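You operate a simulated robot arm through the tools that you are given. There is no shell and no other tool. Be economical: measure what you need, move in short steps, check, and stop when the job is done.

You are at the controls of a simulated robot arm. One attempt, no reset.

JOB
Move the tester's bobbin to the light box and switch the light on.
Fine: stand it on the middle of the glass; shut the tester lid again and switch the tester off. Set down upright: bobbin. Where these are worked on the way, their far stop is far enough and under half their travel is too little: tester lid.
Where things are to end (x, y in the base frame): bobbin within 0.03 m of [0.36, -0.18].

It is judged by the outcome, as a careful person would: the job done as asked, and still so three seconds after it is handed in. It fails if anything else is knocked over, pushed out of place, dropped, spilled or broken. Lids that push on must go on centred and level and be pressed home; caps that screw on are set level and turned clockwise until they are tight.

ROBOT AND FRAMES
A 7-joint arm with a two-finger parallel gripper, fixed in place. Base frame: the origin is at the foot of the arm, x ahead of it, y to its left, z up; the work surface is at about z = 0. Readings come in m, rad, newtons and seconds.
With the tool pointing down near the work surface it reaches from about 0.24 to 0.62 m from the base axis. Its first joint turns from -1.152 to 1.152 rad. Payload 2.6 kg.
Tool frame: the origin (TCP) lies between the finger pads and is the grasp point; the fingertips stand 0.03 m ahead of it; z points along the fingers, y is the line along which they close. Largest opening 0.094 m; finger width 0.028, thickness 0.01; the body of the gripper, 0.05 by 0.096 m, starts 0.055 m behind the TCP.
Orientation is that of the tool frame in the base frame, as a unit quaternion [x, y, z, w]. With the fingers straight down and closing along the base's y, the tool's x points along the base's -x, its y along +y and its z along -z.

CONTROLS
- The arm moves only by the tool apply_moves. Its argument "steps" is a list of rows, each a list of 7 numbers: the shift along the tool's x, y, z in m, then the turn, a rotation vector about the tool's x, y, z in rad, then the opening, from 0 (shut) to 1 (fully open). In form: [[tx, ty, tz, ax, ay, az, fingers], ...]. A call has 1 to 12 rows; each row shifts and turns the commanded pose from where the row before left it, along the tool's axes as they then stand. A row lasts 0.2 s, in which the tool goes at most 0.05 m and 0.15 rad; a call with a longer step from one row to the next is refused whole, and so is a gripper value outside its range. Where a pose cannot be reached the arm comes as near as it can. A force on the tool above 80 N (or 10 N above the force at the start of the call, whichever is more), or a blocked arm, ends the call early, and 0.2 s more pass. Each finger travels about 0.072 m/s and halts on what it meets, pressing with about 31 N; the grip force reading is that of the motor and also rises with nothing between the fingers. The clock runs only during rows and for 0.2 s after the last one: add rows that do not move to give the fingers time. It gives the time, the measured TCP pose, the force on the tool (base axes), the opening and the grip force at its end, in the units of the frame above (readings bear some noise), with the torque about the TCP (base axes, N m) and any sound that the robot's microphone picked up.
- Cameras (640 x 400 px; columns grow to the right, rows downward): "scene" is fixed at [0.0492, 0.4554, 0.5518]; the picture's right is [-0.54, -0.84, 0.00], its down [-0.58, 0.37, -0.73] and it looks along [0.61, -0.39, -0.69] (base axes); focal length 285 px, centre (320, 200). "wrist" rides on the gripper at [0.076, 0.014, -0.102] in the tool frame; the picture's right is [-0.18, 0.98, 0.00], its down [-0.75, -0.14, -0.64] and it looks along [-0.63, -0.12, 0.77] (tool axes); focal length 243 px, centre (320, 200). There is no depth. A picture from a camera that has moved, and an enlarged one, comes with that camera's place and axes in the base frame and with its lens.
- get_image(camera): a new picture of that camera. The clock stands still meanwhile.
- enlarge(camera, box): a new picture of the part [left, top, right, bottom] of that camera's present view, enlarged. The clock stands still meanwhile.
- hand_in(): hands the job in; it is judged then, once.

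Go step by step. Nothing tells you positions but the pictures and the camera data: compare them with the known pose of the tool, close in by small moves and look again before you grip or let go. The budget is 120 turns and 84 pictures, counting those below and the enlarged ones. Unless the task says otherwise, let go and move clear before handing in, and close with one line.

The tools are called after "Request:" as name(argument=value, ...) on one line, values as JSON. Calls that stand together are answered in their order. apply_moves: Moves the arm, as the interface text tells. Its arguments: {"type":"object","properties":{"steps":{"type":"array"}},"required":["steps"]} The other tools are called the same way: get_image (camera) takes a picture; enlarge (camera, box) takes an enlarged picture of a part of a camera's view; hand_in () hands the job in.

At the start:

```text
clock: 0.0
position: [0.35, 0.0213, 0.3198]
orientation: [-0.001, 1.0, 0.0, 0.0]
force: [0.5, 0.3, -1.2]
moment: [-0.04, 0.02, 0.01]
opening: 0.094
grasp_force: 0.1
```

scene: 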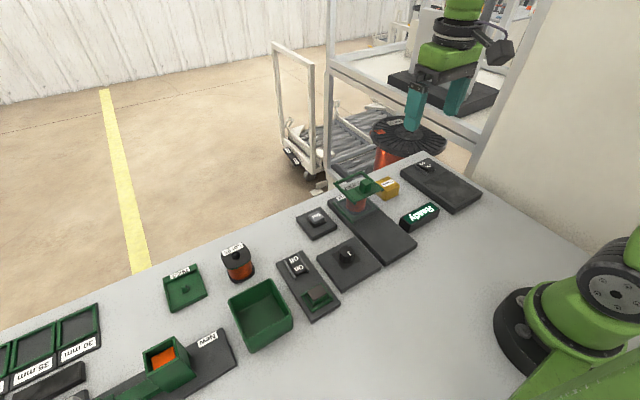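
wrist: 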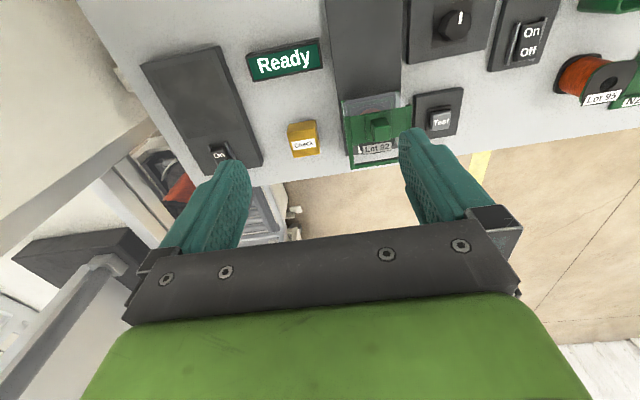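

I see a table with a tester-like unit (green lid with knob, "Lot 92"), a "Ready" display, a dark plate at right with an "On" switch (probably the light box) and other panels. I'll look closer first.

Request:
enlarge(camera="scene", box=[270, 140, 490, 280])

Request:
enlarge(camera="wrist", box=[130, 0, 640, 200])

Request:
enlarge(camera="scene", box=[0, 220, 350, 400])

```text
2.86 times, centred on (380, 210) of scene
camera zoom: at [0.0492, 0.4554, 0.5518], right [-0.54, -0.84, 0.0], down [-0.58, 0.37, -0.73], along [0.61, -0.39, -0.69], focal length 815 px, centre (149, 171)
```

zoom: 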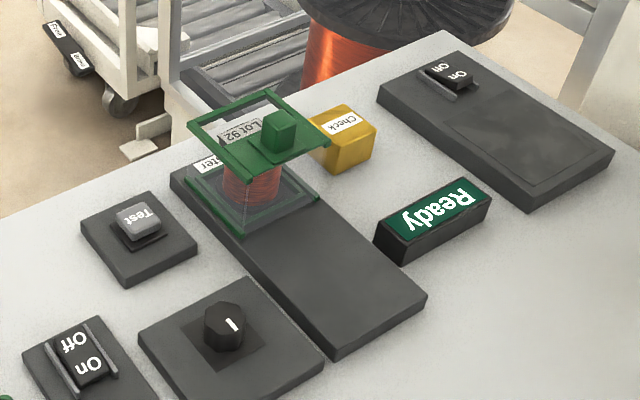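

```text
1.25 times, centred on (385, 100) of wrist
camera zoom: at [0.2728, 0.0342, 0.4229], right [0.18, 0.98, 0.0], down [0.75, -0.14, 0.64], along [0.63, -0.12, -0.77], focal length 304 px, centre (238, 326)
```

zoom: 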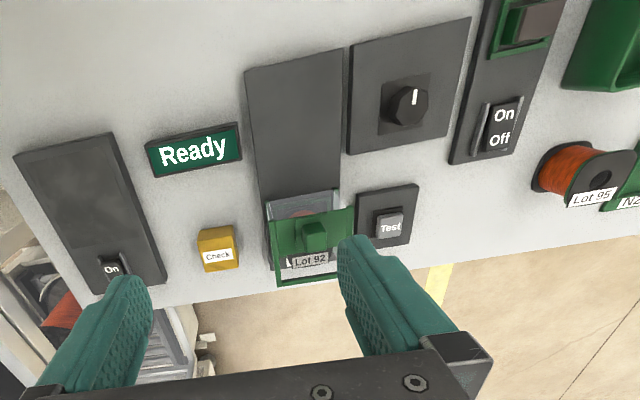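

```text
1.83 times, centred on (175, 310) of scene
camera zoom: at [0.0492, 0.4554, 0.5518], right [-0.54, -0.84, 0.0], down [-0.58, 0.37, -0.73], along [0.61, -0.39, -0.69], focal length 522 px, centre (585, -1)
```

zoom: 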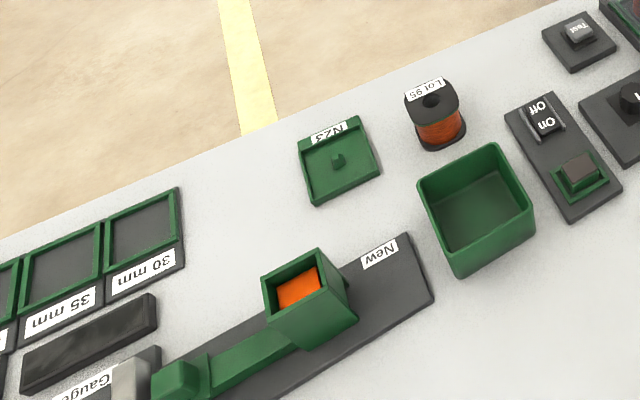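

The lid knob triangulates to about (0.42, 0.09, 0.11) and the light box is the plate at right. I'll move back and lower to view the tester more closely.

Request:
apply_moves(steps=[[0.02, 0.03, 0.02, 0, 0, 0, 1], [0.02, 0.03, 0.03, 0, 0, 0, 1], [0.02, 0.02, 0.03, 0, 0, 0, 1], [0, 0, 0, 0, 0, 0, 1]])

Request:
get_image(camera="wrist")

Request:
enlarge(camera="wrist", box=[160, 0, 480, 200])

Request:
enlarge(camera="scene", box=[320, 160, 400, 210])

```text
clock: 1.0
position: [0.2924, 0.1024, 0.2384]
orientation: [0.0, 1.0, 0.0, -0.001]
force: [-0.5, -0.8, 0.3]
moment: [0.04, -0.01, -0.01]
opening: 0.094
grasp_force: 0.0
```

```text
78 pictures are left
camera wrist: at [0.2151, 0.1153, 0.3415], right [0.18, 0.98, 0.0], down [0.75, -0.14, 0.64], along [0.63, -0.12, -0.77], focal length 243 px, centre (320, 200)
```

wrist: 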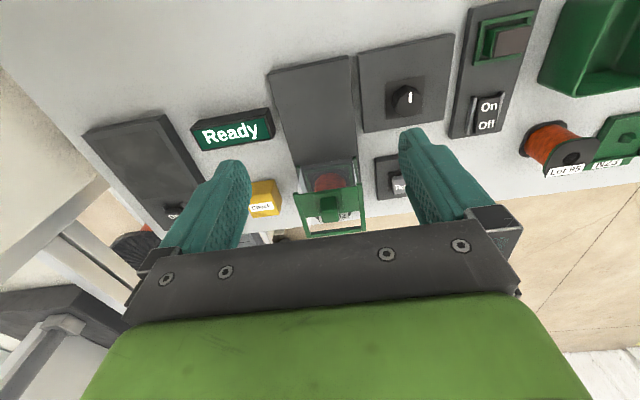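

```text
2.00 times, centred on (320, 100) of wrist
camera zoom: at [0.2151, 0.1153, 0.3415], right [0.18, 0.98, 0.0], down [0.75, -0.14, 0.64], along [0.63, -0.12, -0.77], focal length 485 px, centre (320, 400)
```

zoom: 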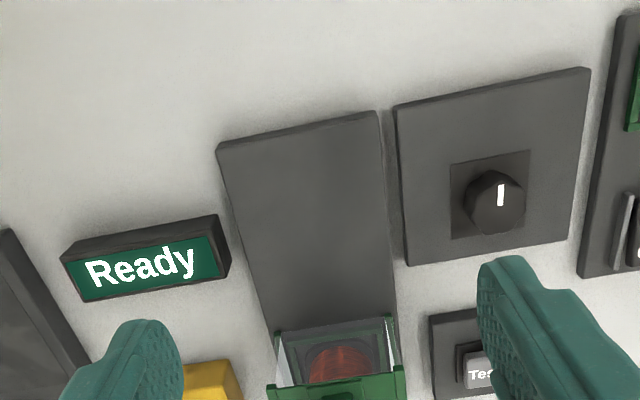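

```text
8.00 times, centred on (360, 185) of scene
camera zoom: at [0.0492, 0.4554, 0.5518], right [-0.54, -0.84, 0.0], down [-0.58, 0.37, -0.73], along [0.61, -0.39, -0.69], focal length 2283 px, centre (0, 320)
```

zoom: 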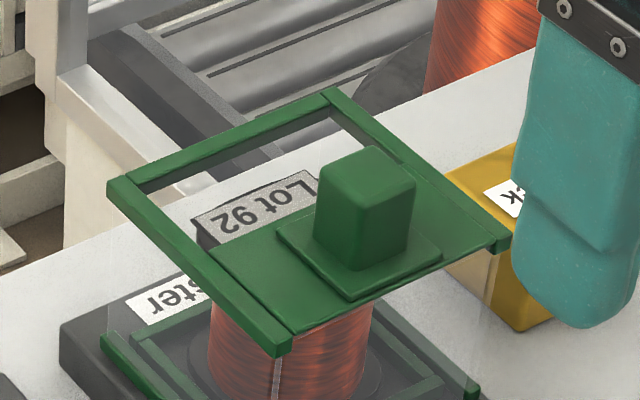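

The lid seems to be a green plate with a knob on a glass case with two rails. I'll lift and look from above for clearer detail.

Request:
apply_moves(steps=[[0, 0, -0.04, 0, 0, 0, 1], [0.01, 0, -0.04, 0, 0, 0, 1], [0.01, 0, -0.04, 0, 0, 0, 1], [0.01, 0, -0.03, 0, 0, 0, 1], [0, 0, 0, 0, 0, 0, 1]])

Request:
get_image(camera="wrist")

Request:
enlarge(camera="scene", box=[310, 150, 430, 270])

```text
clock: 2.2
position: [0.2584, 0.1, 0.3902]
orientation: [0.0, 1.0, 0.0, 0.001]
force: [-0.1, -0.6, 0.4]
moment: [-0.01, 0.02, -0.01]
opening: 0.0939
grasp_force: 0.0
```

```text
75 pictures are left
camera wrist: at [0.1814, 0.1128, 0.4939], right [0.18, 0.98, 0.0], down [0.75, -0.14, 0.64], along [0.63, -0.12, -0.77], focal length 243 px, centre (320, 200)
```

wrist: 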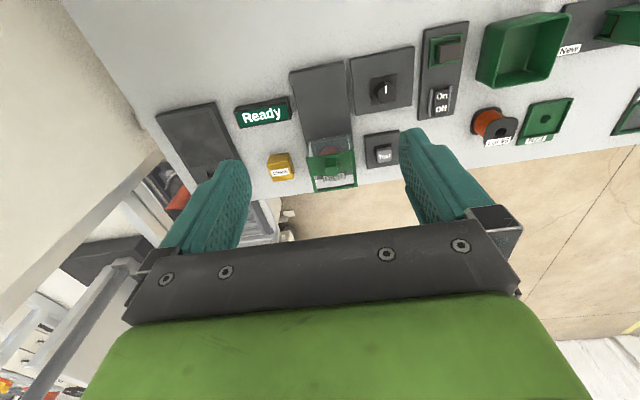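

```text
3.33 times, centred on (370, 210) of scene
camera zoom: at [0.0492, 0.4554, 0.5518], right [-0.54, -0.84, 0.0], down [-0.58, 0.37, -0.73], along [0.61, -0.39, -0.69], focal length 951 px, centre (153, 167)
```

zoom: 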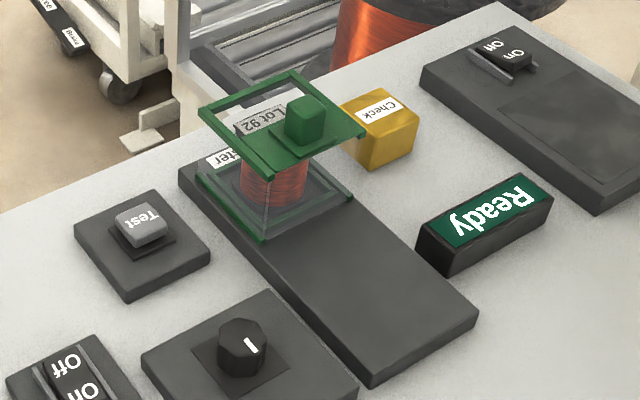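

Request:
enlarge(camera="wrist", box=[270, 50, 410, 195])

Request:
enlarge(camera="wrist", box=[400, 10, 500, 130])

Request:
enlarge(camera="scene", box=[325, 160, 395, 230])

```text
2.76 times, centred on (340, 122) of wrist
camera zoom: at [0.1814, 0.1128, 0.4939], right [0.18, 0.98, 0.0], down [0.75, -0.14, 0.64], along [0.63, -0.12, -0.77], focal length 669 px, centre (265, 414)
```

zoom: 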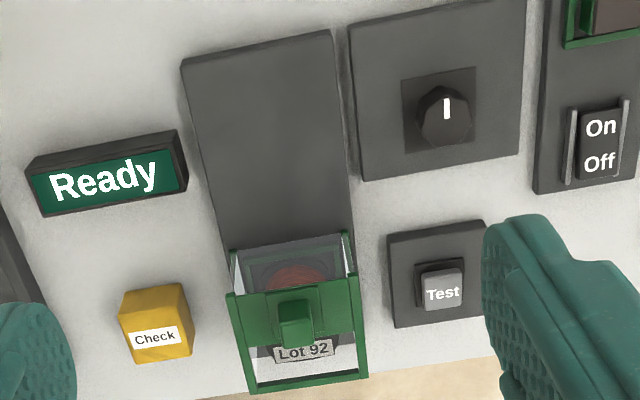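

```text
3.33 times, centred on (450, 70) of wrist
camera zoom: at [0.1814, 0.1128, 0.4939], right [0.18, 0.98, 0.0], down [0.75, -0.14, 0.64], along [0.63, -0.12, -0.77], focal length 809 px, centre (-113, 633)
```

zoom: 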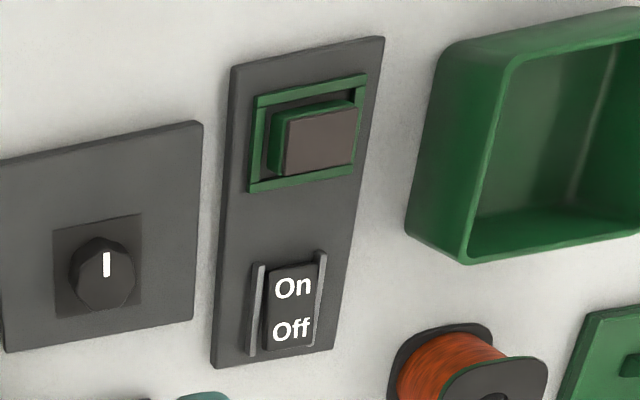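

```text
5.71 times, centred on (360, 195) of scene
camera zoom: at [0.0492, 0.4554, 0.5518], right [-0.54, -0.84, 0.0], down [-0.58, 0.37, -0.73], along [0.61, -0.39, -0.69], focal length 1630 px, centre (91, 229)
```

zoom: 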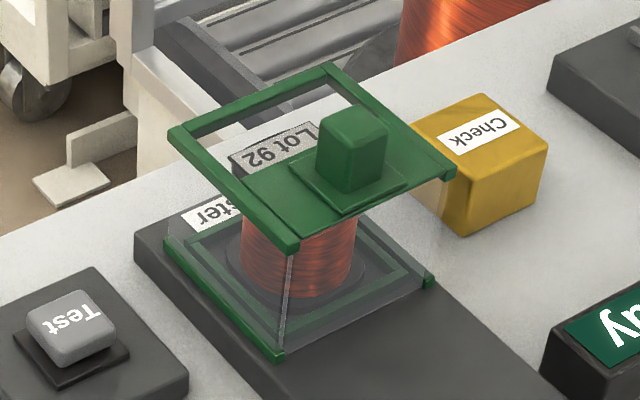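

Request:
enlarge(camera="scene", box=[270, 240, 350, 325])

Request:
enlarge(camera="scene", box=[320, 230, 380, 290])

Request:
enlarge(camera="scene", box=[395, 145, 485, 215])

```text
4.71 times, centred on (310, 282) of scene
camera zoom: at [0.0492, 0.4554, 0.5518], right [-0.54, -0.84, 0.0], down [-0.58, 0.37, -0.73], along [0.61, -0.39, -0.69], focal length 1343 px, centre (367, -188)
```

zoom: 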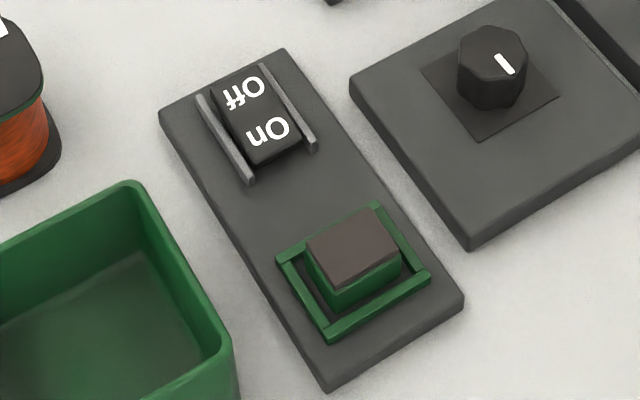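

```text
6.67 times, centred on (350, 260) of scene
camera zoom: at [0.0492, 0.4554, 0.5518], right [-0.54, -0.84, 0.0], down [-0.58, 0.37, -0.73], along [0.61, -0.39, -0.69], focal length 1902 px, centre (120, -200)
```

zoom: 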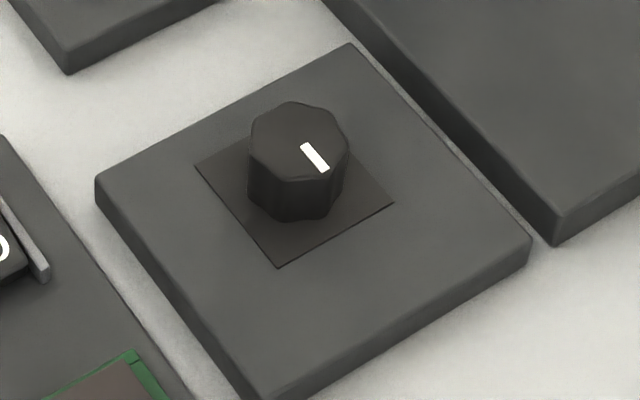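

```text
5.71 times, centred on (440, 180) of scene
camera zoom: at [0.0492, 0.4554, 0.5518], right [-0.54, -0.84, 0.0], down [-0.58, 0.37, -0.73], along [0.61, -0.39, -0.69], focal length 1630 px, centre (-366, 314)
```

zoom: 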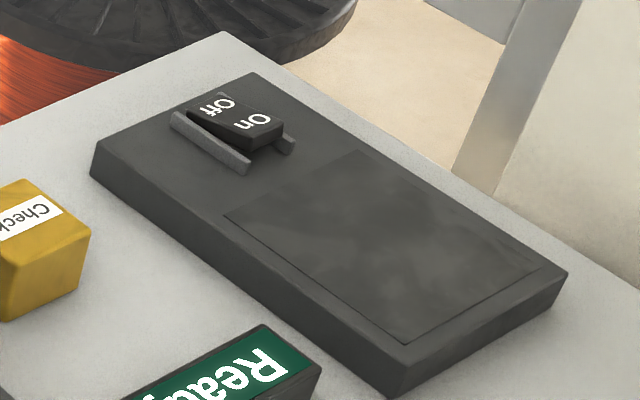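

Request:
enlarge(camera="scene", box=[280, 245, 320, 285])

Request:
enlarge(camera="wrist", box=[300, 130, 370, 195])

```text
10.00 times, centred on (300, 265) of scene
camera zoom: at [0.0492, 0.4554, 0.5518], right [-0.54, -0.84, 0.0], down [-0.58, 0.37, -0.73], along [0.61, -0.39, -0.69], focal length 2853 px, centre (520, -450)
```

zoom: 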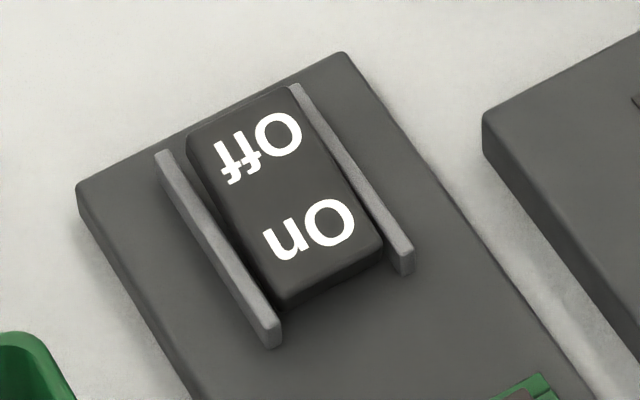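

```text
6.15 times, centred on (335, 162) of wrist
camera zoom: at [0.1814, 0.1128, 0.4939], right [0.18, 0.98, 0.0], down [0.75, -0.14, 0.64], along [0.63, -0.12, -0.77], focal length 1493 px, centre (228, 431)
```

zoom: 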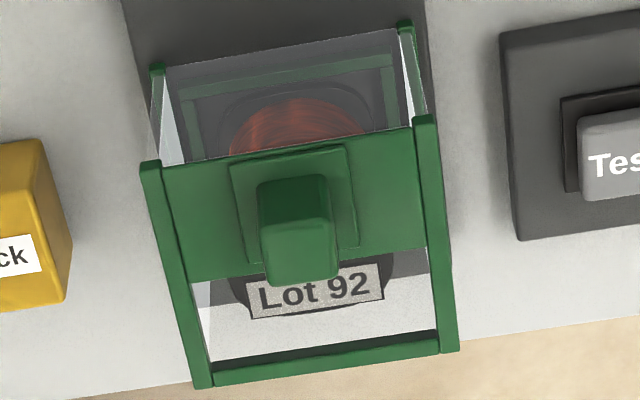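

The hood has bottom runners and knob; the rocker panel next to the dial reads On-pressed, likely tester power. I'll approach over the knob at about (0.415, 0.088).

Request:
apply_moves(steps=[[-0.03, 0, 0.03, 0, 0, 0, 0.5], [-0.035, 0, 0.035, 0, 0, 0, 0.5], [-0.035, -0.004, 0.04, 0, 0, 0, 0.5], [-0.035, -0.004, 0.04, 0, 0, 0, 0.5], [-0.02, -0.004, 0.045, 0, 0, 0, 0.5], [0, 0, 0, 0, 0, 0, 0.5], [0, 0, 0, 0, 0, 0, 0.5]])

Request:
enlarge(camera="scene", box=[310, 120, 410, 220])

Request:
get_image(camera="wrist")

```text
refused: row 3 steps farther than a row can; nothing moved
```

```text
4.00 times, centred on (360, 170) of scene
camera zoom: at [0.0492, 0.4554, 0.5518], right [-0.54, -0.84, 0.0], down [-0.58, 0.37, -0.73], along [0.61, -0.39, -0.69], focal length 1141 px, centre (160, 320)
```

zoom: 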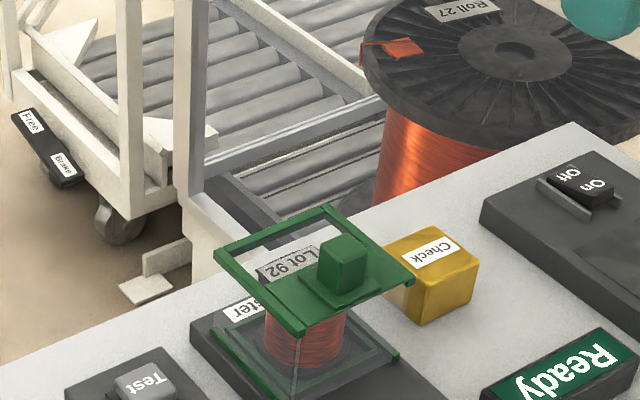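

```text
64 pictures are left
camera wrist: at [0.1814, 0.1128, 0.4939], right [0.18, 0.98, 0.0], down [0.75, -0.14, 0.64], along [0.63, -0.12, -0.77], focal length 243 px, centre (320, 200)
```

wrist: 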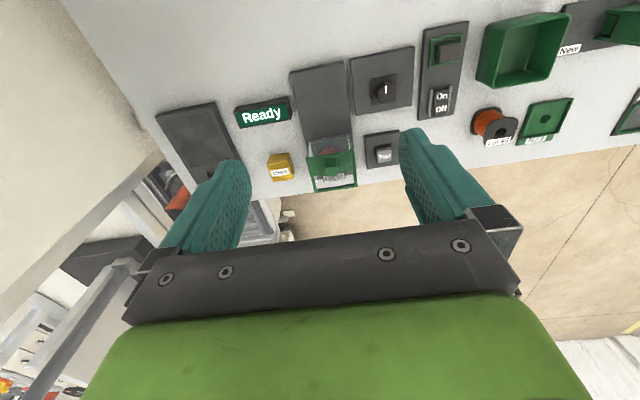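

A row was too long, so nothing moved. I'll repeat the approach in smaller steps.

Request:
apply_moves(steps=[[-0.03, 0, 0.03, 0, 0, 0, 0.5], [-0.03, 0, 0.03, 0, 0, 0, 0.5], [-0.03, -0.004, 0.035, 0, 0, 0, 0.5], [-0.03, -0.004, 0.035, 0, 0, 0, 0.5], [-0.03, -0.004, 0.035, 0, 0, 0, 0.5], [-0.008, 0, 0.025, 0, 0, 0, 0.5], [0, 0, 0, 0, 0, 0, 0.5]])

Request:
enlarge(camera="scene", box=[310, 120, 410, 220])

Request:
get_image(camera="wrist")

```text
clock: 3.8
position: [0.4192, 0.0877, 0.199]
orientation: [0.0, 1.0, 0.0, -0.001]
force: [-0.3, -0.2, -0.5]
moment: [0.03, 0.02, 0.01]
opening: 0.0471
grasp_force: 0.0
```

```text
4.00 times, centred on (360, 170) of scene
camera zoom: at [0.0492, 0.4554, 0.5518], right [-0.54, -0.84, 0.0], down [-0.58, 0.37, -0.73], along [0.61, -0.39, -0.69], focal length 1141 px, centre (160, 320)
```

zoom: 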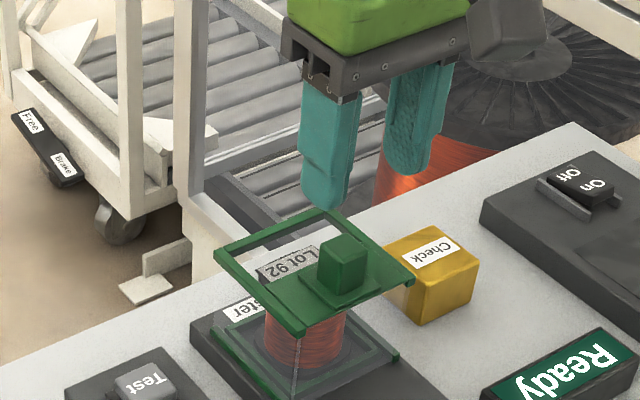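

```text
62 pictures are left
camera wrist: at [0.3422, 0.1007, 0.3032], right [0.18, 0.98, 0.0], down [0.75, -0.14, 0.64], along [0.63, -0.12, -0.77], focal length 243 px, centre (320, 200)
```

wrist: 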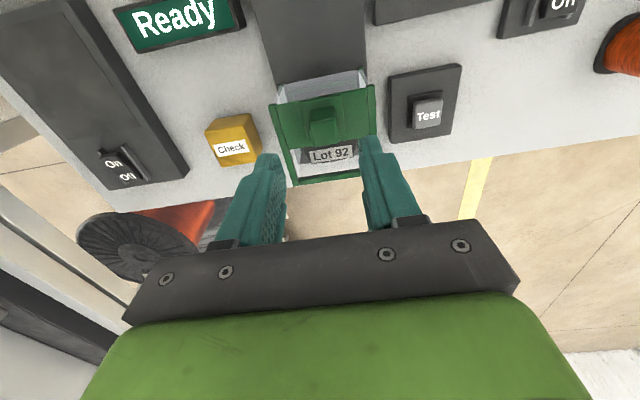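

Alignment looks right: the wrist view puts the knob at about (0.418, 0.088). Lowering partway and checking.

Request:
apply_moves(steps=[[0, 0, 0.025, 0, 0, 0, 0.5], [0, 0, 0.02, 0, 0, 0, 0.5], [0, 0, 0, 0, 0, 0, 0.5]])

Request:
enlarge(camera="scene", box=[320, 140, 400, 220])

Request:
get_image(camera="wrist")

```text
clock: 4.6
position: [0.4174, 0.0888, 0.1544]
orientation: [-0.001, 1.0, 0.0, 0.0]
force: [0.1, -0.2, 0.9]
moment: [0.01, 0.03, -0.01]
opening: 0.0469
grasp_force: 0.0
```

```text
5.00 times, centred on (360, 180) of scene
camera zoom: at [0.0492, 0.4554, 0.5518], right [-0.54, -0.84, 0.0], down [-0.58, 0.37, -0.73], along [0.61, -0.39, -0.69], focal length 1427 px, centre (120, 300)
```

zoom: 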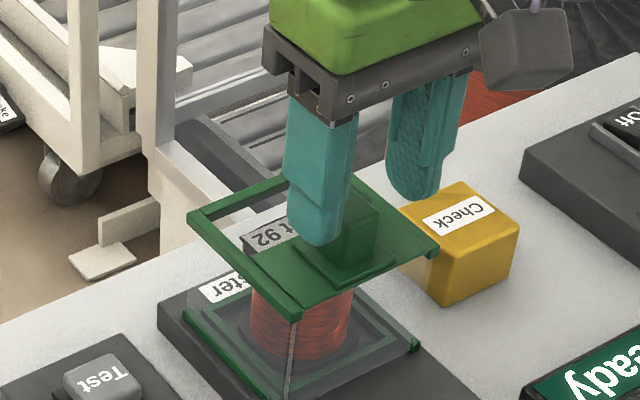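

```text
60 pictures are left
camera wrist: at [0.3408, 0.1023, 0.2579], right [0.18, 0.98, 0.0], down [0.75, -0.14, 0.64], along [0.63, -0.12, -0.77], focal length 243 px, centre (320, 200)
```

wrist: 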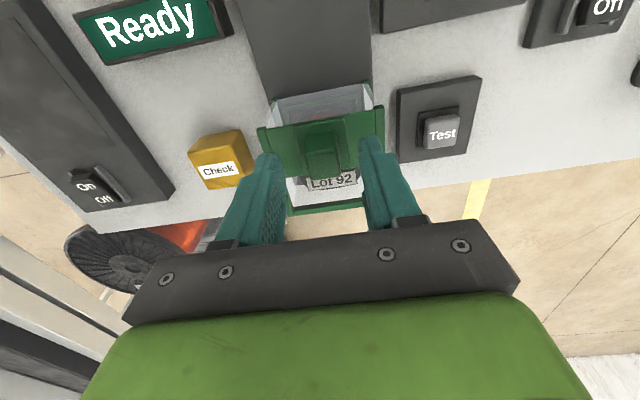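

Request:
apply_moves(steps=[[0.003, 0, 0.012, 0, 0, 0, 0.5], [0, 0, 0.006, 0, 0, 0, 0.5], [0, 0, 0, 0, 0, 0, 0.5]])

Request:
enlarge(camera="scene", box=[330, 150, 390, 210])

Request:
enlarge(camera="wrist", box=[220, 80, 420, 240])

```text
clock: 5.4
position: [0.4131, 0.0892, 0.1367]
orientation: [0.0, 1.0, 0.0, 0.001]
force: [-0.5, -0.7, 0.1]
moment: [-0.02, -0.03, -0.02]
opening: 0.0471
grasp_force: 0.0
```

```text
6.67 times, centred on (360, 180) of scene
camera zoom: at [0.0492, 0.4554, 0.5518], right [-0.54, -0.84, 0.0], down [-0.58, 0.37, -0.73], along [0.61, -0.39, -0.69], focal length 1902 px, centre (53, 333)
```

zoom: 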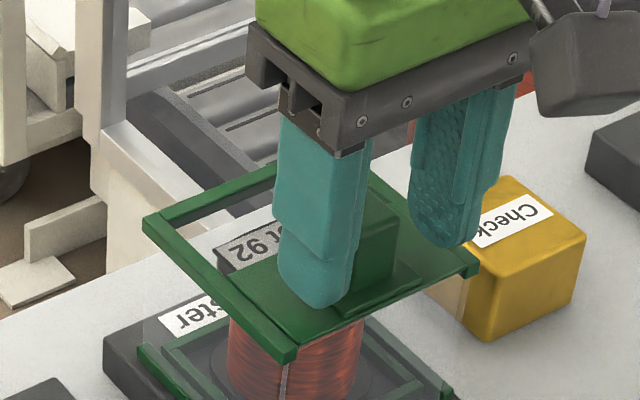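

```text
2.50 times, centred on (320, 160) of wrist
camera zoom: at [0.3371, 0.1022, 0.2392], right [0.18, 0.98, 0.0], down [0.75, -0.14, 0.64], along [0.63, -0.12, -0.77], focal length 606 px, centre (320, 300)
```

zoom: 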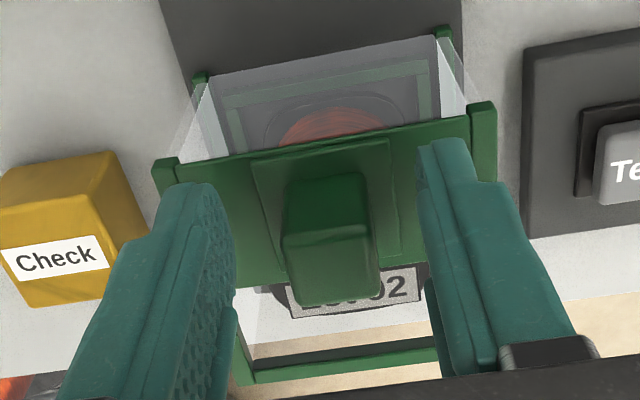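

Fingers straddle the knob. I'll close on it.

Request:
apply_moves(steps=[[0, 0, 0.003, 0, 0, 0, 0.3], [0, 0, 0, 0, 0, 0, 0.15], [0, 0, 0, 0, 0, 0, 0], [0, 0, 0, 0, 0, 0, 0]])

Request:
enlarge(camera="wrist", box=[220, 80, 420, 240])

```text
clock: 6.4
position: [0.4153, 0.0896, 0.1338]
orientation: [-0.001, 1.0, 0.0, 0.0]
force: [0.6, 9.3, 0.8]
moment: [-0.08, -0.34, -0.07]
opening: 0.0217
grasp_force: 45.0
```

```text
2.50 times, centred on (320, 160) of wrist
camera zoom: at [0.3378, 0.1029, 0.2368], right [0.18, 0.98, 0.0], down [0.75, -0.14, 0.64], along [0.63, -0.12, -0.77], focal length 606 px, centre (320, 300)
```

zoom: 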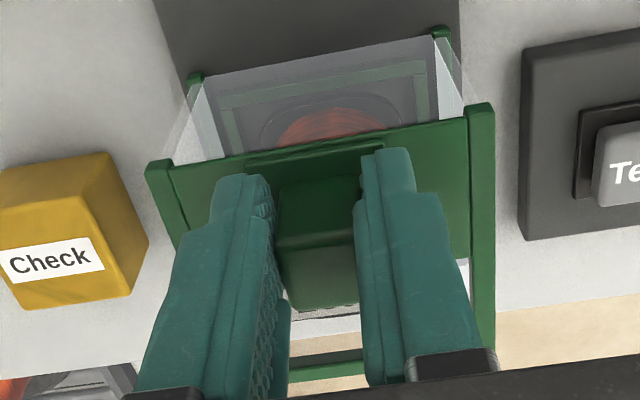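

Knob is gripped (0.022 m). I'll pull gently towards the robot (−x), watching forces.

Request:
apply_moves(steps=[[0, 0.001, 0, 0, 0, 0, 0], [0.005, 0, 0, 0, 0, 0, 0], [0.005, 0, 0, 0, 0, 0, 0], [0, 0, 0, 0, 0, 0, 0]])

Request:
enlarge(camera="scene", box=[320, 150, 400, 230])

```text
clock: 7.4
position: [0.4042, 0.0912, 0.1341]
orientation: [0.0, 1.0, 0.0, -0.001]
force: [2.3, 9.5, -10.5]
moment: [0.1, -1.07, 0.09]
opening: 0.0217
grasp_force: 44.9
```

```text
5.00 times, centred on (360, 190) of scene
camera zoom: at [0.0492, 0.4554, 0.5517], right [-0.54, -0.84, 0.0], down [-0.58, 0.37, -0.73], along [0.61, -0.39, -0.69], focal length 1427 px, centre (120, 250)
```

zoom: 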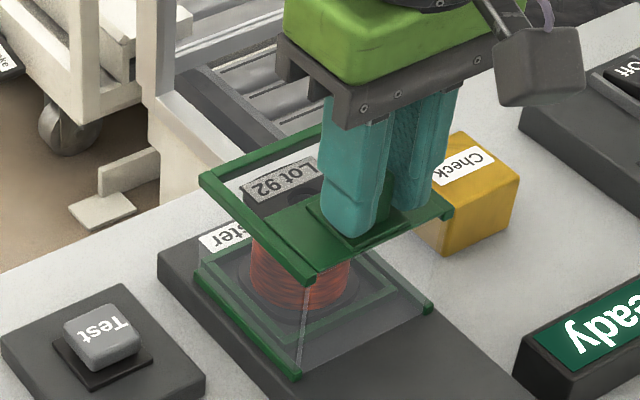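

The hood slides −x and the bobbin stays behind. Continuing to pull.

Request:
apply_moves(steps=[[0.01, 0, 0, 0, 0, 0, 0], [0.01, 0, 0, 0, 0, 0, 0], [0.01, 0, 0, 0, 0, 0, 0], [0.01, 0, 0, 0, 0, 0, 0], [0.01, 0, 0, 0, 0, 0, 0], [0, 0, 0, 0, 0, 0, 0]])

Request:
enlarge(camera="scene", box=[320, 150, 420, 250])

```text
clock: 8.8
position: [0.3539, 0.0905, 0.1335]
orientation: [0.0, 1.0, -0.001, -0.001]
force: [0.1, 4.6, -17.4]
moment: [0.2, 0.34, 0.27]
opening: 0.022
grasp_force: 45.0
```

```text
4.00 times, centred on (370, 200) of scene
camera zoom: at [0.0493, 0.4554, 0.5517], right [-0.54, -0.84, 0.0], down [-0.58, 0.37, -0.73], along [0.61, -0.39, -0.69], focal length 1141 px, centre (120, 200)
```

zoom: 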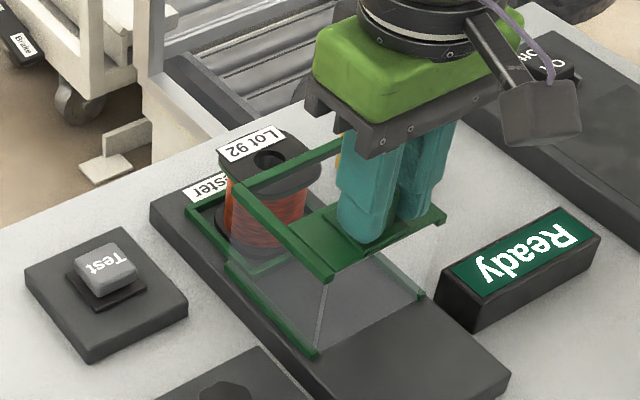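

Request:
apply_moves(steps=[[0.01, 0, 0.001, 0, 0, 0, 0], [0.01, 0, 0, 0, 0, 0, 0], [0.01, 0, 0, 0, 0, 0, 0], [0.005, 0, 0, 0, 0, 0, 0], [0, 0, 0, 0, 0, 0, 0]])

Request:
enlarge(camera="scene", box=[320, 150, 440, 270])

```text
clock: 10.0
position: [0.321, 0.0905, 0.1338]
orientation: [-0.001, 1.0, 0.001, 0.002]
force: [0.4, 13.4, 8.0]
moment: [0.2, 0.96, 0.05]
opening: 0.0217
grasp_force: 44.9
```

```text
3.33 times, centred on (380, 210) of scene
camera zoom: at [0.0492, 0.4554, 0.5518], right [-0.54, -0.84, 0.0], down [-0.58, 0.37, -0.73], along [0.61, -0.39, -0.69], focal length 951 px, centre (120, 167)
```

zoom: 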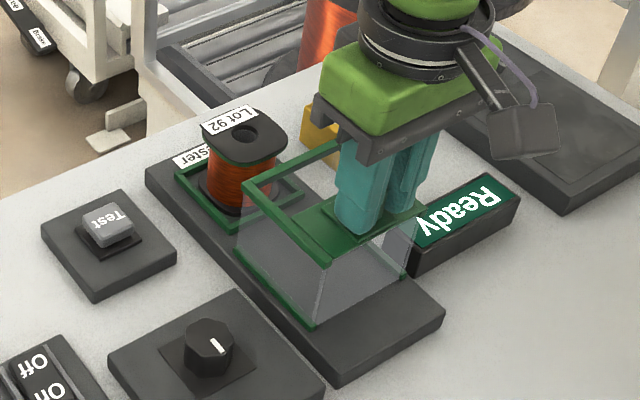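

Request:
apply_moves(steps=[[0.005, 0, 0, 0, 0, 0, 0], [0.005, 0, 0, 0, 0, 0, 0], [0.005, 0, 0, 0, 0, 0, 0], [0, 0, 0, 0, 0, 0, 0]])

Request:
enlarge(camera="scene", box=[320, 150, 440, 270])

```text
clock: 11.0
position: [0.3046, 0.0897, 0.1343]
orientation: [0.001, 1.0, 0.0, 0.001]
force: [1.6, 10.5, 14.1]
moment: [0.27, -1.28, -0.15]
opening: 0.0217
grasp_force: 45.2
```

```text
3.33 times, centred on (380, 210) of scene
camera zoom: at [0.0491, 0.4554, 0.5518], right [-0.54, -0.84, 0.0], down [-0.58, 0.37, -0.73], along [0.61, -0.39, -0.69], focal length 951 px, centre (120, 167)
```

zoom: 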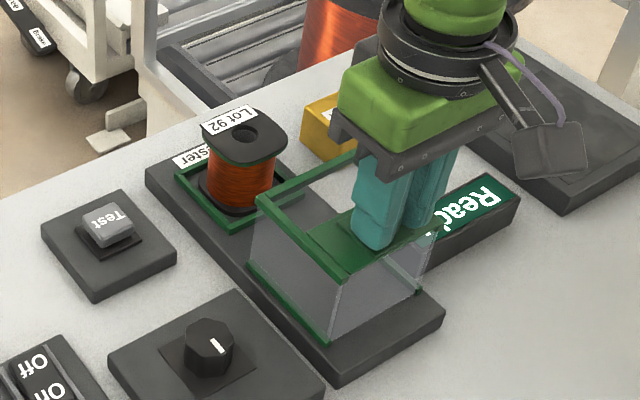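

Request:
apply_moves(steps=[[0.004, 0, 0, 0, 0, 0, 0], [0.004, 0, 0, 0, 0, 0, 0], [0.004, 0, 0, 0, 0, 0, 0], [0, 0, 0, 0, 0, 0, 0]])

```text
clock: 12.0
position: [0.2973, 0.089, 0.1347]
orientation: [-0.002, 1.0, 0.0, 0.006]
force: [30.2, 7.9, -9.6]
moment: [0.04, -0.48, -0.11]
opening: 0.0219
grasp_force: 44.5
```

The far stop is reached at TCP x≈0.297. I'll relax, release and rise, then look at the bobbin.

Request:
apply_moves(steps=[[-0.004, 0, 0, 0, 0, 0, 0], [0, 0, 0, 0, 0, 0, 0.25], [0, 0, 0, 0, 0, 0, 0.5], [0, 0, 0, 0, 0, 0, 0.5], [0, 0, -0.03, 0, 0, 0, 0.5], [0, 0, -0.04, 0, 0, 0, 1], [0, 0, -0.04, 0, 0, 0, 1], [0, 0, 0, 0, 0, 0, 1]])

Request:
get_image(camera="wrist")

Request:
enlarge(camera="scene", box=[320, 150, 440, 270])

```text
clock: 13.8
position: [0.2972, 0.0915, 0.2459]
orientation: [0.0, 1.0, -0.001, 0.0]
force: [-0.2, -0.4, -0.2]
moment: [0.0, 0.01, 0.0]
opening: 0.094
grasp_force: 0.1
```

```text
52 pictures are left
camera wrist: at [0.2199, 0.1044, 0.3475], right [0.18, 0.98, 0.0], down [0.75, -0.14, 0.64], along [0.63, -0.12, -0.77], focal length 243 px, centre (320, 200)
```

wrist: 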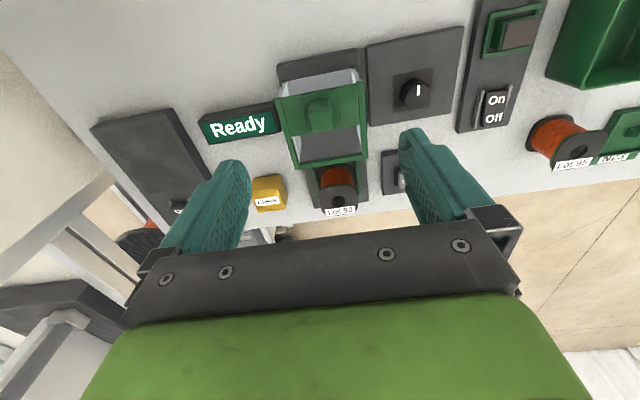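

```text
3.33 times, centred on (380, 210) of scene
camera zoom: at [0.0492, 0.4554, 0.5518], right [-0.54, -0.84, 0.0], down [-0.58, 0.37, -0.73], along [0.61, -0.39, -0.69], focal length 951 px, centre (120, 167)
```

zoom: 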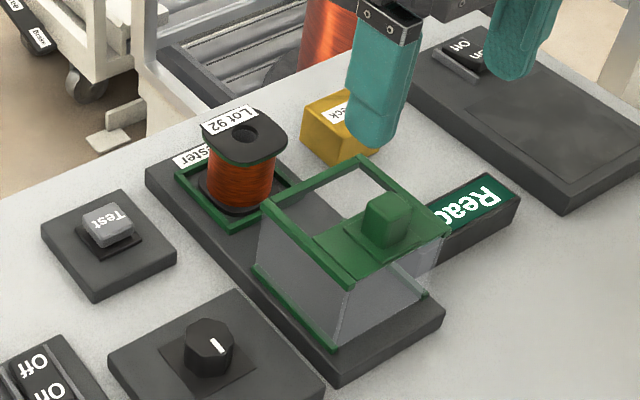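

The lid stays open and the bobbin is exposed at about (0.44, 0.09), top z≈0.076. Moving above it.

Request:
apply_moves(steps=[[-0.04, 0, 0, 0, 0, 0, 1], [-0.04, 0, 0.01, 0, 0, 0, 1], [-0.04, -0.001, 0.02, 0, 0, 0, 1], [-0.023, -0.001, 0.03, 0, 0, 0, 1], [0, 0, 0.03, 0, 0, 0, 1], [0, 0, 0, 0, 0, 0, 1]])

Request:
enlarge(camera="wrist", box=[200, 60, 440, 260])

Request:
enlarge(camera="scene", box=[320, 130, 400, 230])

```text
clock: 15.2
position: [0.4403, 0.0883, 0.152]
orientation: [0.0, 1.0, 0.0, 0.0]
force: [-0.8, -0.4, 0.1]
moment: [0.03, 0.0, -0.01]
opening: 0.094
grasp_force: 0.0
```

```text
2.00 times, centred on (320, 160) of wrist
camera zoom: at [0.364, 0.1013, 0.2554], right [0.18, 0.98, 0.0], down [0.75, -0.14, 0.64], along [0.63, -0.12, -0.77], focal length 485 px, centre (320, 280)
```

zoom: 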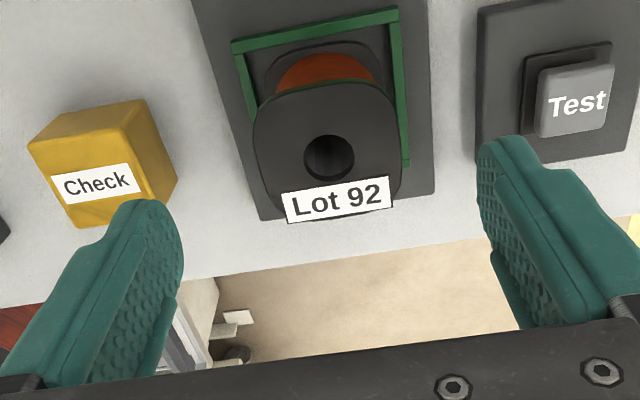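

```text
4.00 times, centred on (360, 180) of scene
camera zoom: at [0.0492, 0.4554, 0.5518], right [-0.54, -0.84, 0.0], down [-0.58, 0.37, -0.73], along [0.61, -0.39, -0.69], focal length 1141 px, centre (160, 280)
```

zoom: 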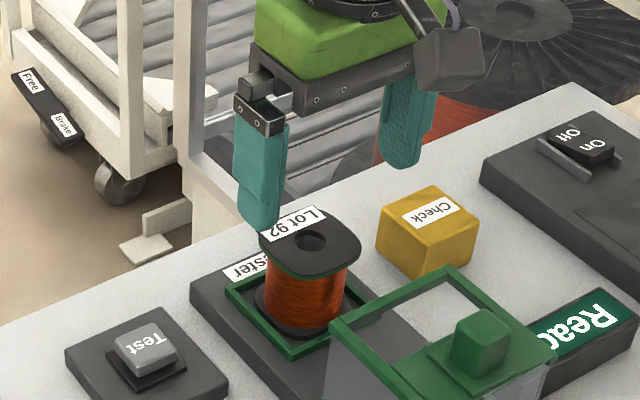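

Bobbin axis is at (0.4465, 0.089), top z≈0.08, flange ≈0.056 wide. Lowering to grip by the upper flange, tips above the tray rim.

Request:
apply_moves(steps=[[-0.006, 0.001, 0.02, 0, 0, 0, 1], [0, 0, 0.025, 0, 0, 0, 1], [0, 0, 0.02, 0, 0, 0, 1], [0, 0, 0.012, 0, 0, 0, 1], [0, 0, 0, 0, 0, 0, 1]])

Request:
enlarge(camera="scene", box=[320, 150, 400, 230])

Request:
get_image(camera="wrist")

```text
clock: 16.4
position: [0.4457, 0.0899, 0.0761]
orientation: [0.0, 1.0, 0.001, 0.0]
force: [0.3, 0.5, 0.4]
moment: [-0.02, 0.0, 0.0]
opening: 0.0941
grasp_force: 0.0
```

```text
5.00 times, centred on (360, 190) of scene
camera zoom: at [0.0492, 0.4554, 0.5518], right [-0.54, -0.84, 0.0], down [-0.58, 0.37, -0.73], along [0.61, -0.39, -0.69], focal length 1427 px, centre (120, 250)
```

zoom: 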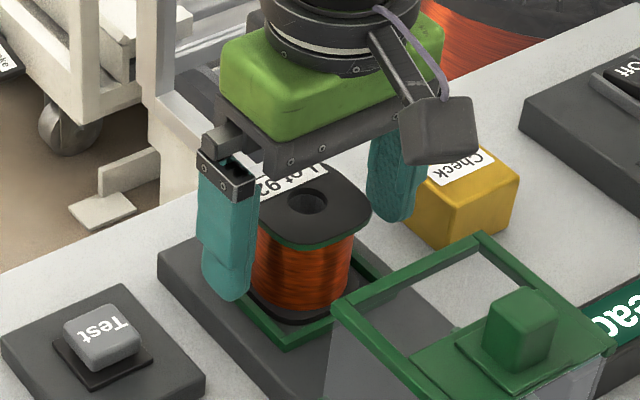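

```text
47 pictures are left
camera wrist: at [0.3686, 0.1027, 0.1798], right [0.18, 0.98, 0.0], down [0.75, -0.14, 0.64], along [0.63, -0.12, -0.77], focal length 243 px, centre (320, 200)
```

wrist: 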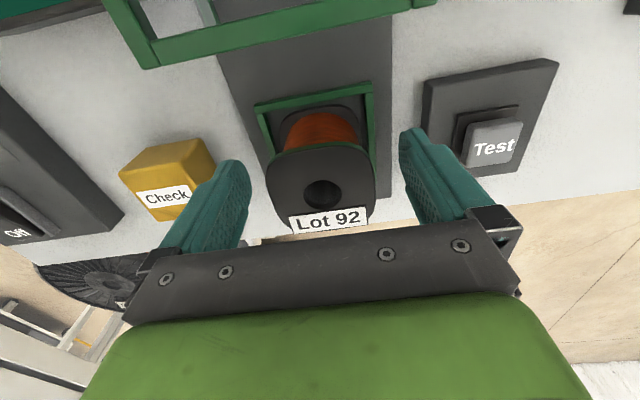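

Bobbin is between the fingers. Closing.

Request:
apply_moves(steps=[[0, 0, 0.002, 0, 0, 0, 0.8], [0, 0, 0, 0, 0, 0, 0.6], [0, 0, 0, 0, 0, 0, 0.5], [0, 0, 0, 0, 0, 0, 0.45], [0, 0, 0, 0, 0, 0, 0.4]])

Request:
enlarge(camera="scene", box=[320, 150, 400, 230])

```text
clock: 17.6
position: [0.4452, 0.0903, 0.0752]
orientation: [0.0, 1.0, 0.001, 0.0]
force: [0.1, 2.0, 2.0]
moment: [-0.02, -0.08, 0.04]
opening: 0.0595
grasp_force: 30.9
```

```text
5.00 times, centred on (360, 190) of scene
camera zoom: at [0.0492, 0.4554, 0.5518], right [-0.54, -0.84, 0.0], down [-0.58, 0.37, -0.73], along [0.61, -0.39, -0.69], focal length 1427 px, centre (120, 250)
```

zoom: 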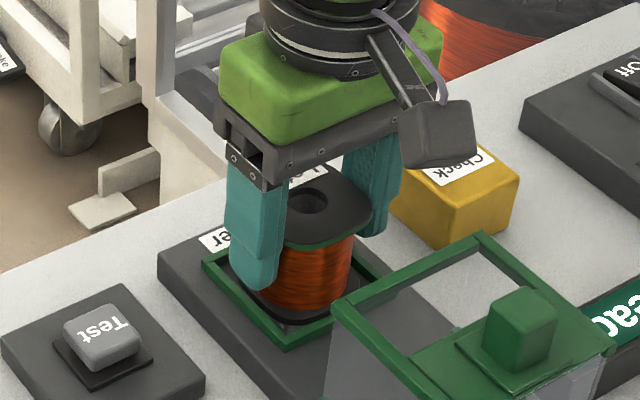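

Gripped at 0.0595. Lifting straight up.

Request:
apply_moves(steps=[[0, 0, -0.005, 0, 0, 0, 0.3], [0, 0, -0.01, 0, 0, 0, 0.3], [0, 0, -0.02, 0, 0, 0, 0.3], [0, 0, -0.03, 0, 0, 0, 0.3], [0, 0, -0.03, 0, 0, 0, 0.3], [0, 0, -0.03, 0, 0, 0, 0.3], [0, 0, 0, 0, 0, 0, 0.3]])

Request:
get_image(camera="scene")

```text
clock: 19.2
position: [0.4463, 0.0893, 0.2003]
orientation: [0.0, 1.0, 0.0, 0.0]
force: [-0.5, 0.9, -3.2]
moment: [0.0, 0.02, 0.0]
opening: 0.0595
grasp_force: 31.0
```

```text
45 pictures are left
```

scene: 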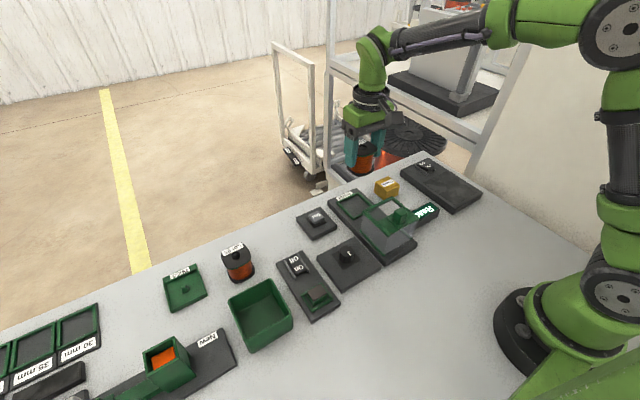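

Bobbin lifted cleanly. Carrying it over the light-box glass at height.

Request:
apply_moves(steps=[[0.012, -0.035, 0, 0, 0, 0, 0.3], [0.012, -0.04, 0, 0, 0, 0, 0.3], [0.012, -0.04, 0, 0, 0, 0, 0.3], [0.012, -0.04, 0, 0, 0, 0, 0.3], [0.012, -0.04, 0, 0, 0, 0, 0.3], [0.014, -0.04, 0, 0, 0, 0, 0.3], [0.012, -0.034, 0, 0, 0, 0, 0.3], [0, 0, 0, 0, 0, 0, 0.3], [0, 0, 0.04, 0, 0, 0, 0.3], [0, 0, 0.03, 0, 0, 0, 0.3], [0, 0, 0, 0, 0, 0, 0.3]])

Request:
enlarge(camera="scene", box=[390, 110, 510, 230])

Request:
get_image(camera="wrist")

```text
clock: 21.6
position: [0.36, -0.1818, 0.129]
orientation: [0.0, 1.0, 0.0, 0.0]
force: [0.1, -0.6, -3.9]
moment: [0.02, 0.0, 0.0]
opening: 0.0594
grasp_force: 31.2
```

```text
3.33 times, centred on (450, 170) of scene
camera zoom: at [0.0492, 0.4554, 0.5518], right [-0.54, -0.84, 0.0], down [-0.58, 0.37, -0.73], along [0.61, -0.39, -0.69], focal length 951 px, centre (-113, 300)
```

zoom: 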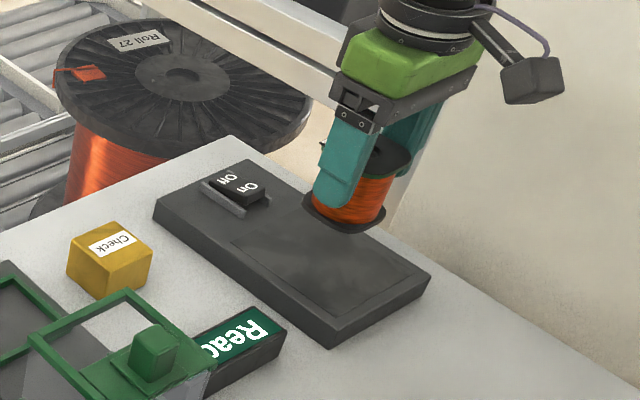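

```text
43 pictures are left
camera wrist: at [0.2838, -0.1691, 0.232], right [0.18, 0.98, 0.0], down [0.75, -0.14, 0.64], along [0.63, -0.12, -0.77], focal length 243 px, centre (320, 200)
```

wrist: 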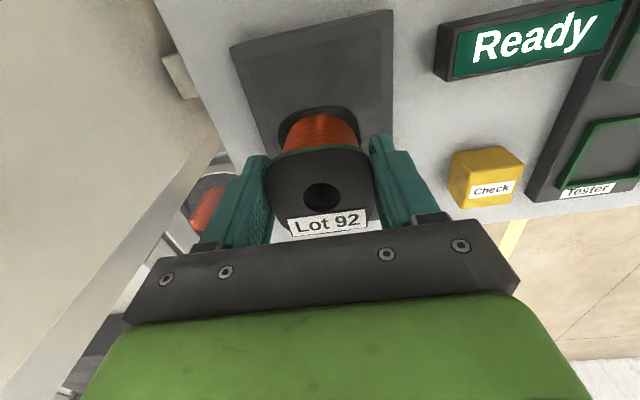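

Above the glass centre. Lowering toward it, then feeling for contact.

Request:
apply_moves(steps=[[0, 0.0018, 0.02, 0, 0, 0, 0.3], [0, 0, 0.015, 0, 0, 0, 0.3], [0, 0, 0.01, 0, 0, 0, 0.3], [0, 0, 0, 0, 0, 0, 0.3]])

Request:
enlarge(camera="scene", box=[400, 140, 490, 220])

```text
clock: 22.6
position: [0.3586, -0.1777, 0.0839]
orientation: [0.0, 1.0, 0.0, 0.0]
force: [-0.7, 0.5, -3.3]
moment: [-0.02, -0.03, 0.01]
opening: 0.0595
grasp_force: 30.6
```

```text
5.00 times, centred on (445, 180) of scene
camera zoom: at [0.0492, 0.4554, 0.5518], right [-0.54, -0.84, 0.0], down [-0.58, 0.37, -0.73], along [0.61, -0.39, -0.69], focal length 1427 px, centre (-305, 300)
```

zoom: 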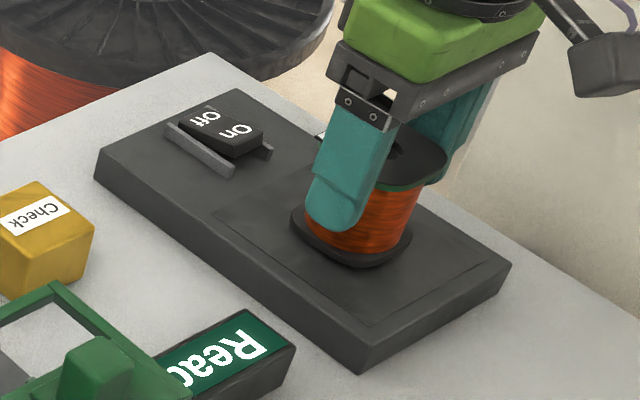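

Request:
apply_moves(steps=[[0, 0, 0.002, 0, 0, 0, 0.3], [0, 0, 0.002, 0, 0, 0, 0.3], [0, 0, 0, 0, 0, 0, 0.3]])

```text
clock: 23.4
position: [0.36, -0.1773, 0.0792]
orientation: [0.0, 1.0, 0.0, 0.001]
force: [0.9, -0.2, -3.3]
moment: [-0.02, 0.0, 0.0]
opening: 0.0593
grasp_force: 30.9
```

Request:
apply_moves(steps=[[0, 0, 0.0015, 0, 0, 0, 0.3], [0, 0, 0.0015, 0, 0, 0, 0.3], [0, 0, 0, 0, 0, 0, 0.3]])

Request:
enlarge(camera="scene", box=[400, 140, 490, 220])

```text
clock: 24.2
position: [0.3604, -0.1782, 0.0772]
orientation: [0.0, 1.0, 0.0, 0.002]
force: [-6.5, 4.8, 21.9]
moment: [0.08, -0.05, -0.05]
opening: 0.0594
grasp_force: 30.5
```

```text
5.00 times, centred on (445, 180) of scene
camera zoom: at [0.0491, 0.4555, 0.5517], right [-0.54, -0.84, 0.0], down [-0.58, 0.37, -0.73], along [0.61, -0.39, -0.69], focal length 1427 px, centre (-305, 300)
```

zoom: 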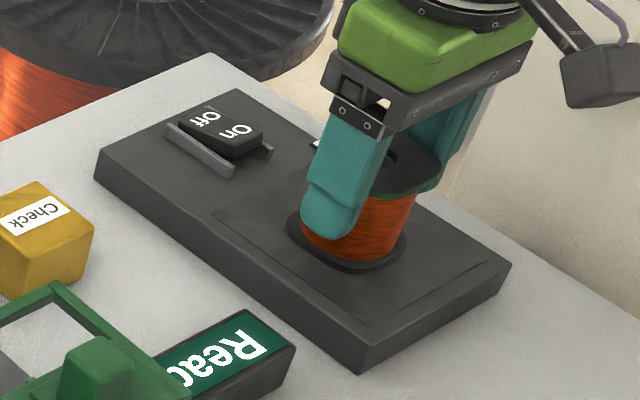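

Contact made (about 22 N). Easing off slightly and releasing.

Request:
apply_moves(steps=[[0, 0, -0.0008, 0, 0, 0, 0.3], [0, 0, 0, 0, 0, 0, 0.65], [0, 0, 0, 0, 0, 0, 0.8], [0, 0, 0, 0, 0, 0, 1], [0, 0, 0, 0, 0, 0, 1], [0, 0, -0.02, 0, 0, 0, 1], [0, 0, -0.03, 0, 0, 0, 1], [0, 0, -0.04, 0, 0, 0, 1], [0, 0, -0.03, 0, 0, 0, 1], [0, 0, 0, 0, 0, 0, 1]])

Request:
enlarge(camera="scene", box=[400, 140, 490, 220])

Request:
get_image(camera="wrist")

```text
clock: 26.4
position: [0.361, -0.1797, 0.1981]
orientation: [-0.001, 1.0, 0.001, 0.0]
force: [0.4, -0.1, -0.1]
moment: [0.02, 0.01, 0.0]
opening: 0.0937
grasp_force: 0.1
```

```text
5.00 times, centred on (445, 180) of scene
camera zoom: at [0.0492, 0.4554, 0.5518], right [-0.54, -0.84, 0.0], down [-0.58, 0.37, -0.73], along [0.61, -0.39, -0.69], focal length 1427 px, centre (-305, 300)
```

zoom: 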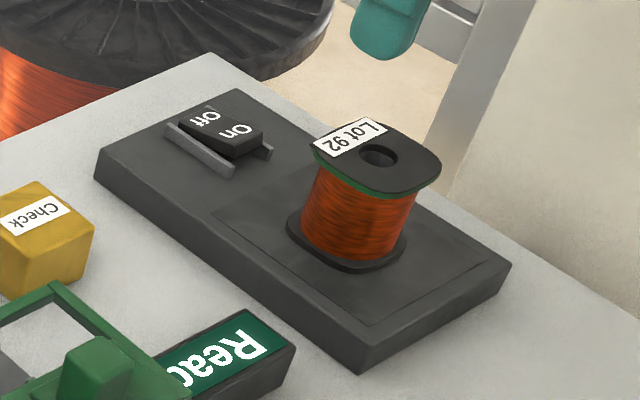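

```text
39 pictures are left
camera wrist: at [0.2836, -0.1653, 0.3014], right [0.18, 0.98, 0.0], down [0.75, -0.14, 0.64], along [0.63, -0.12, -0.77], focal length 243 px, centre (320, 200)
```

wrist: 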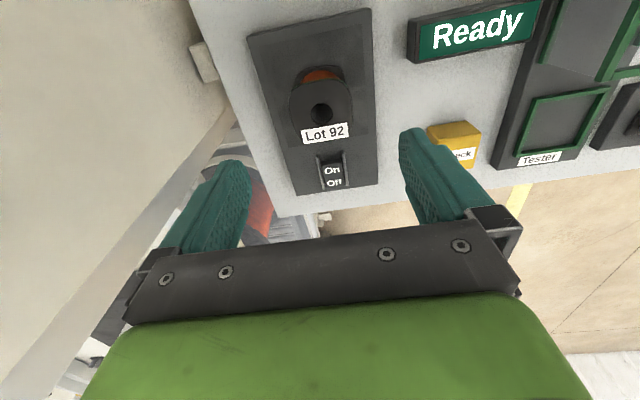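

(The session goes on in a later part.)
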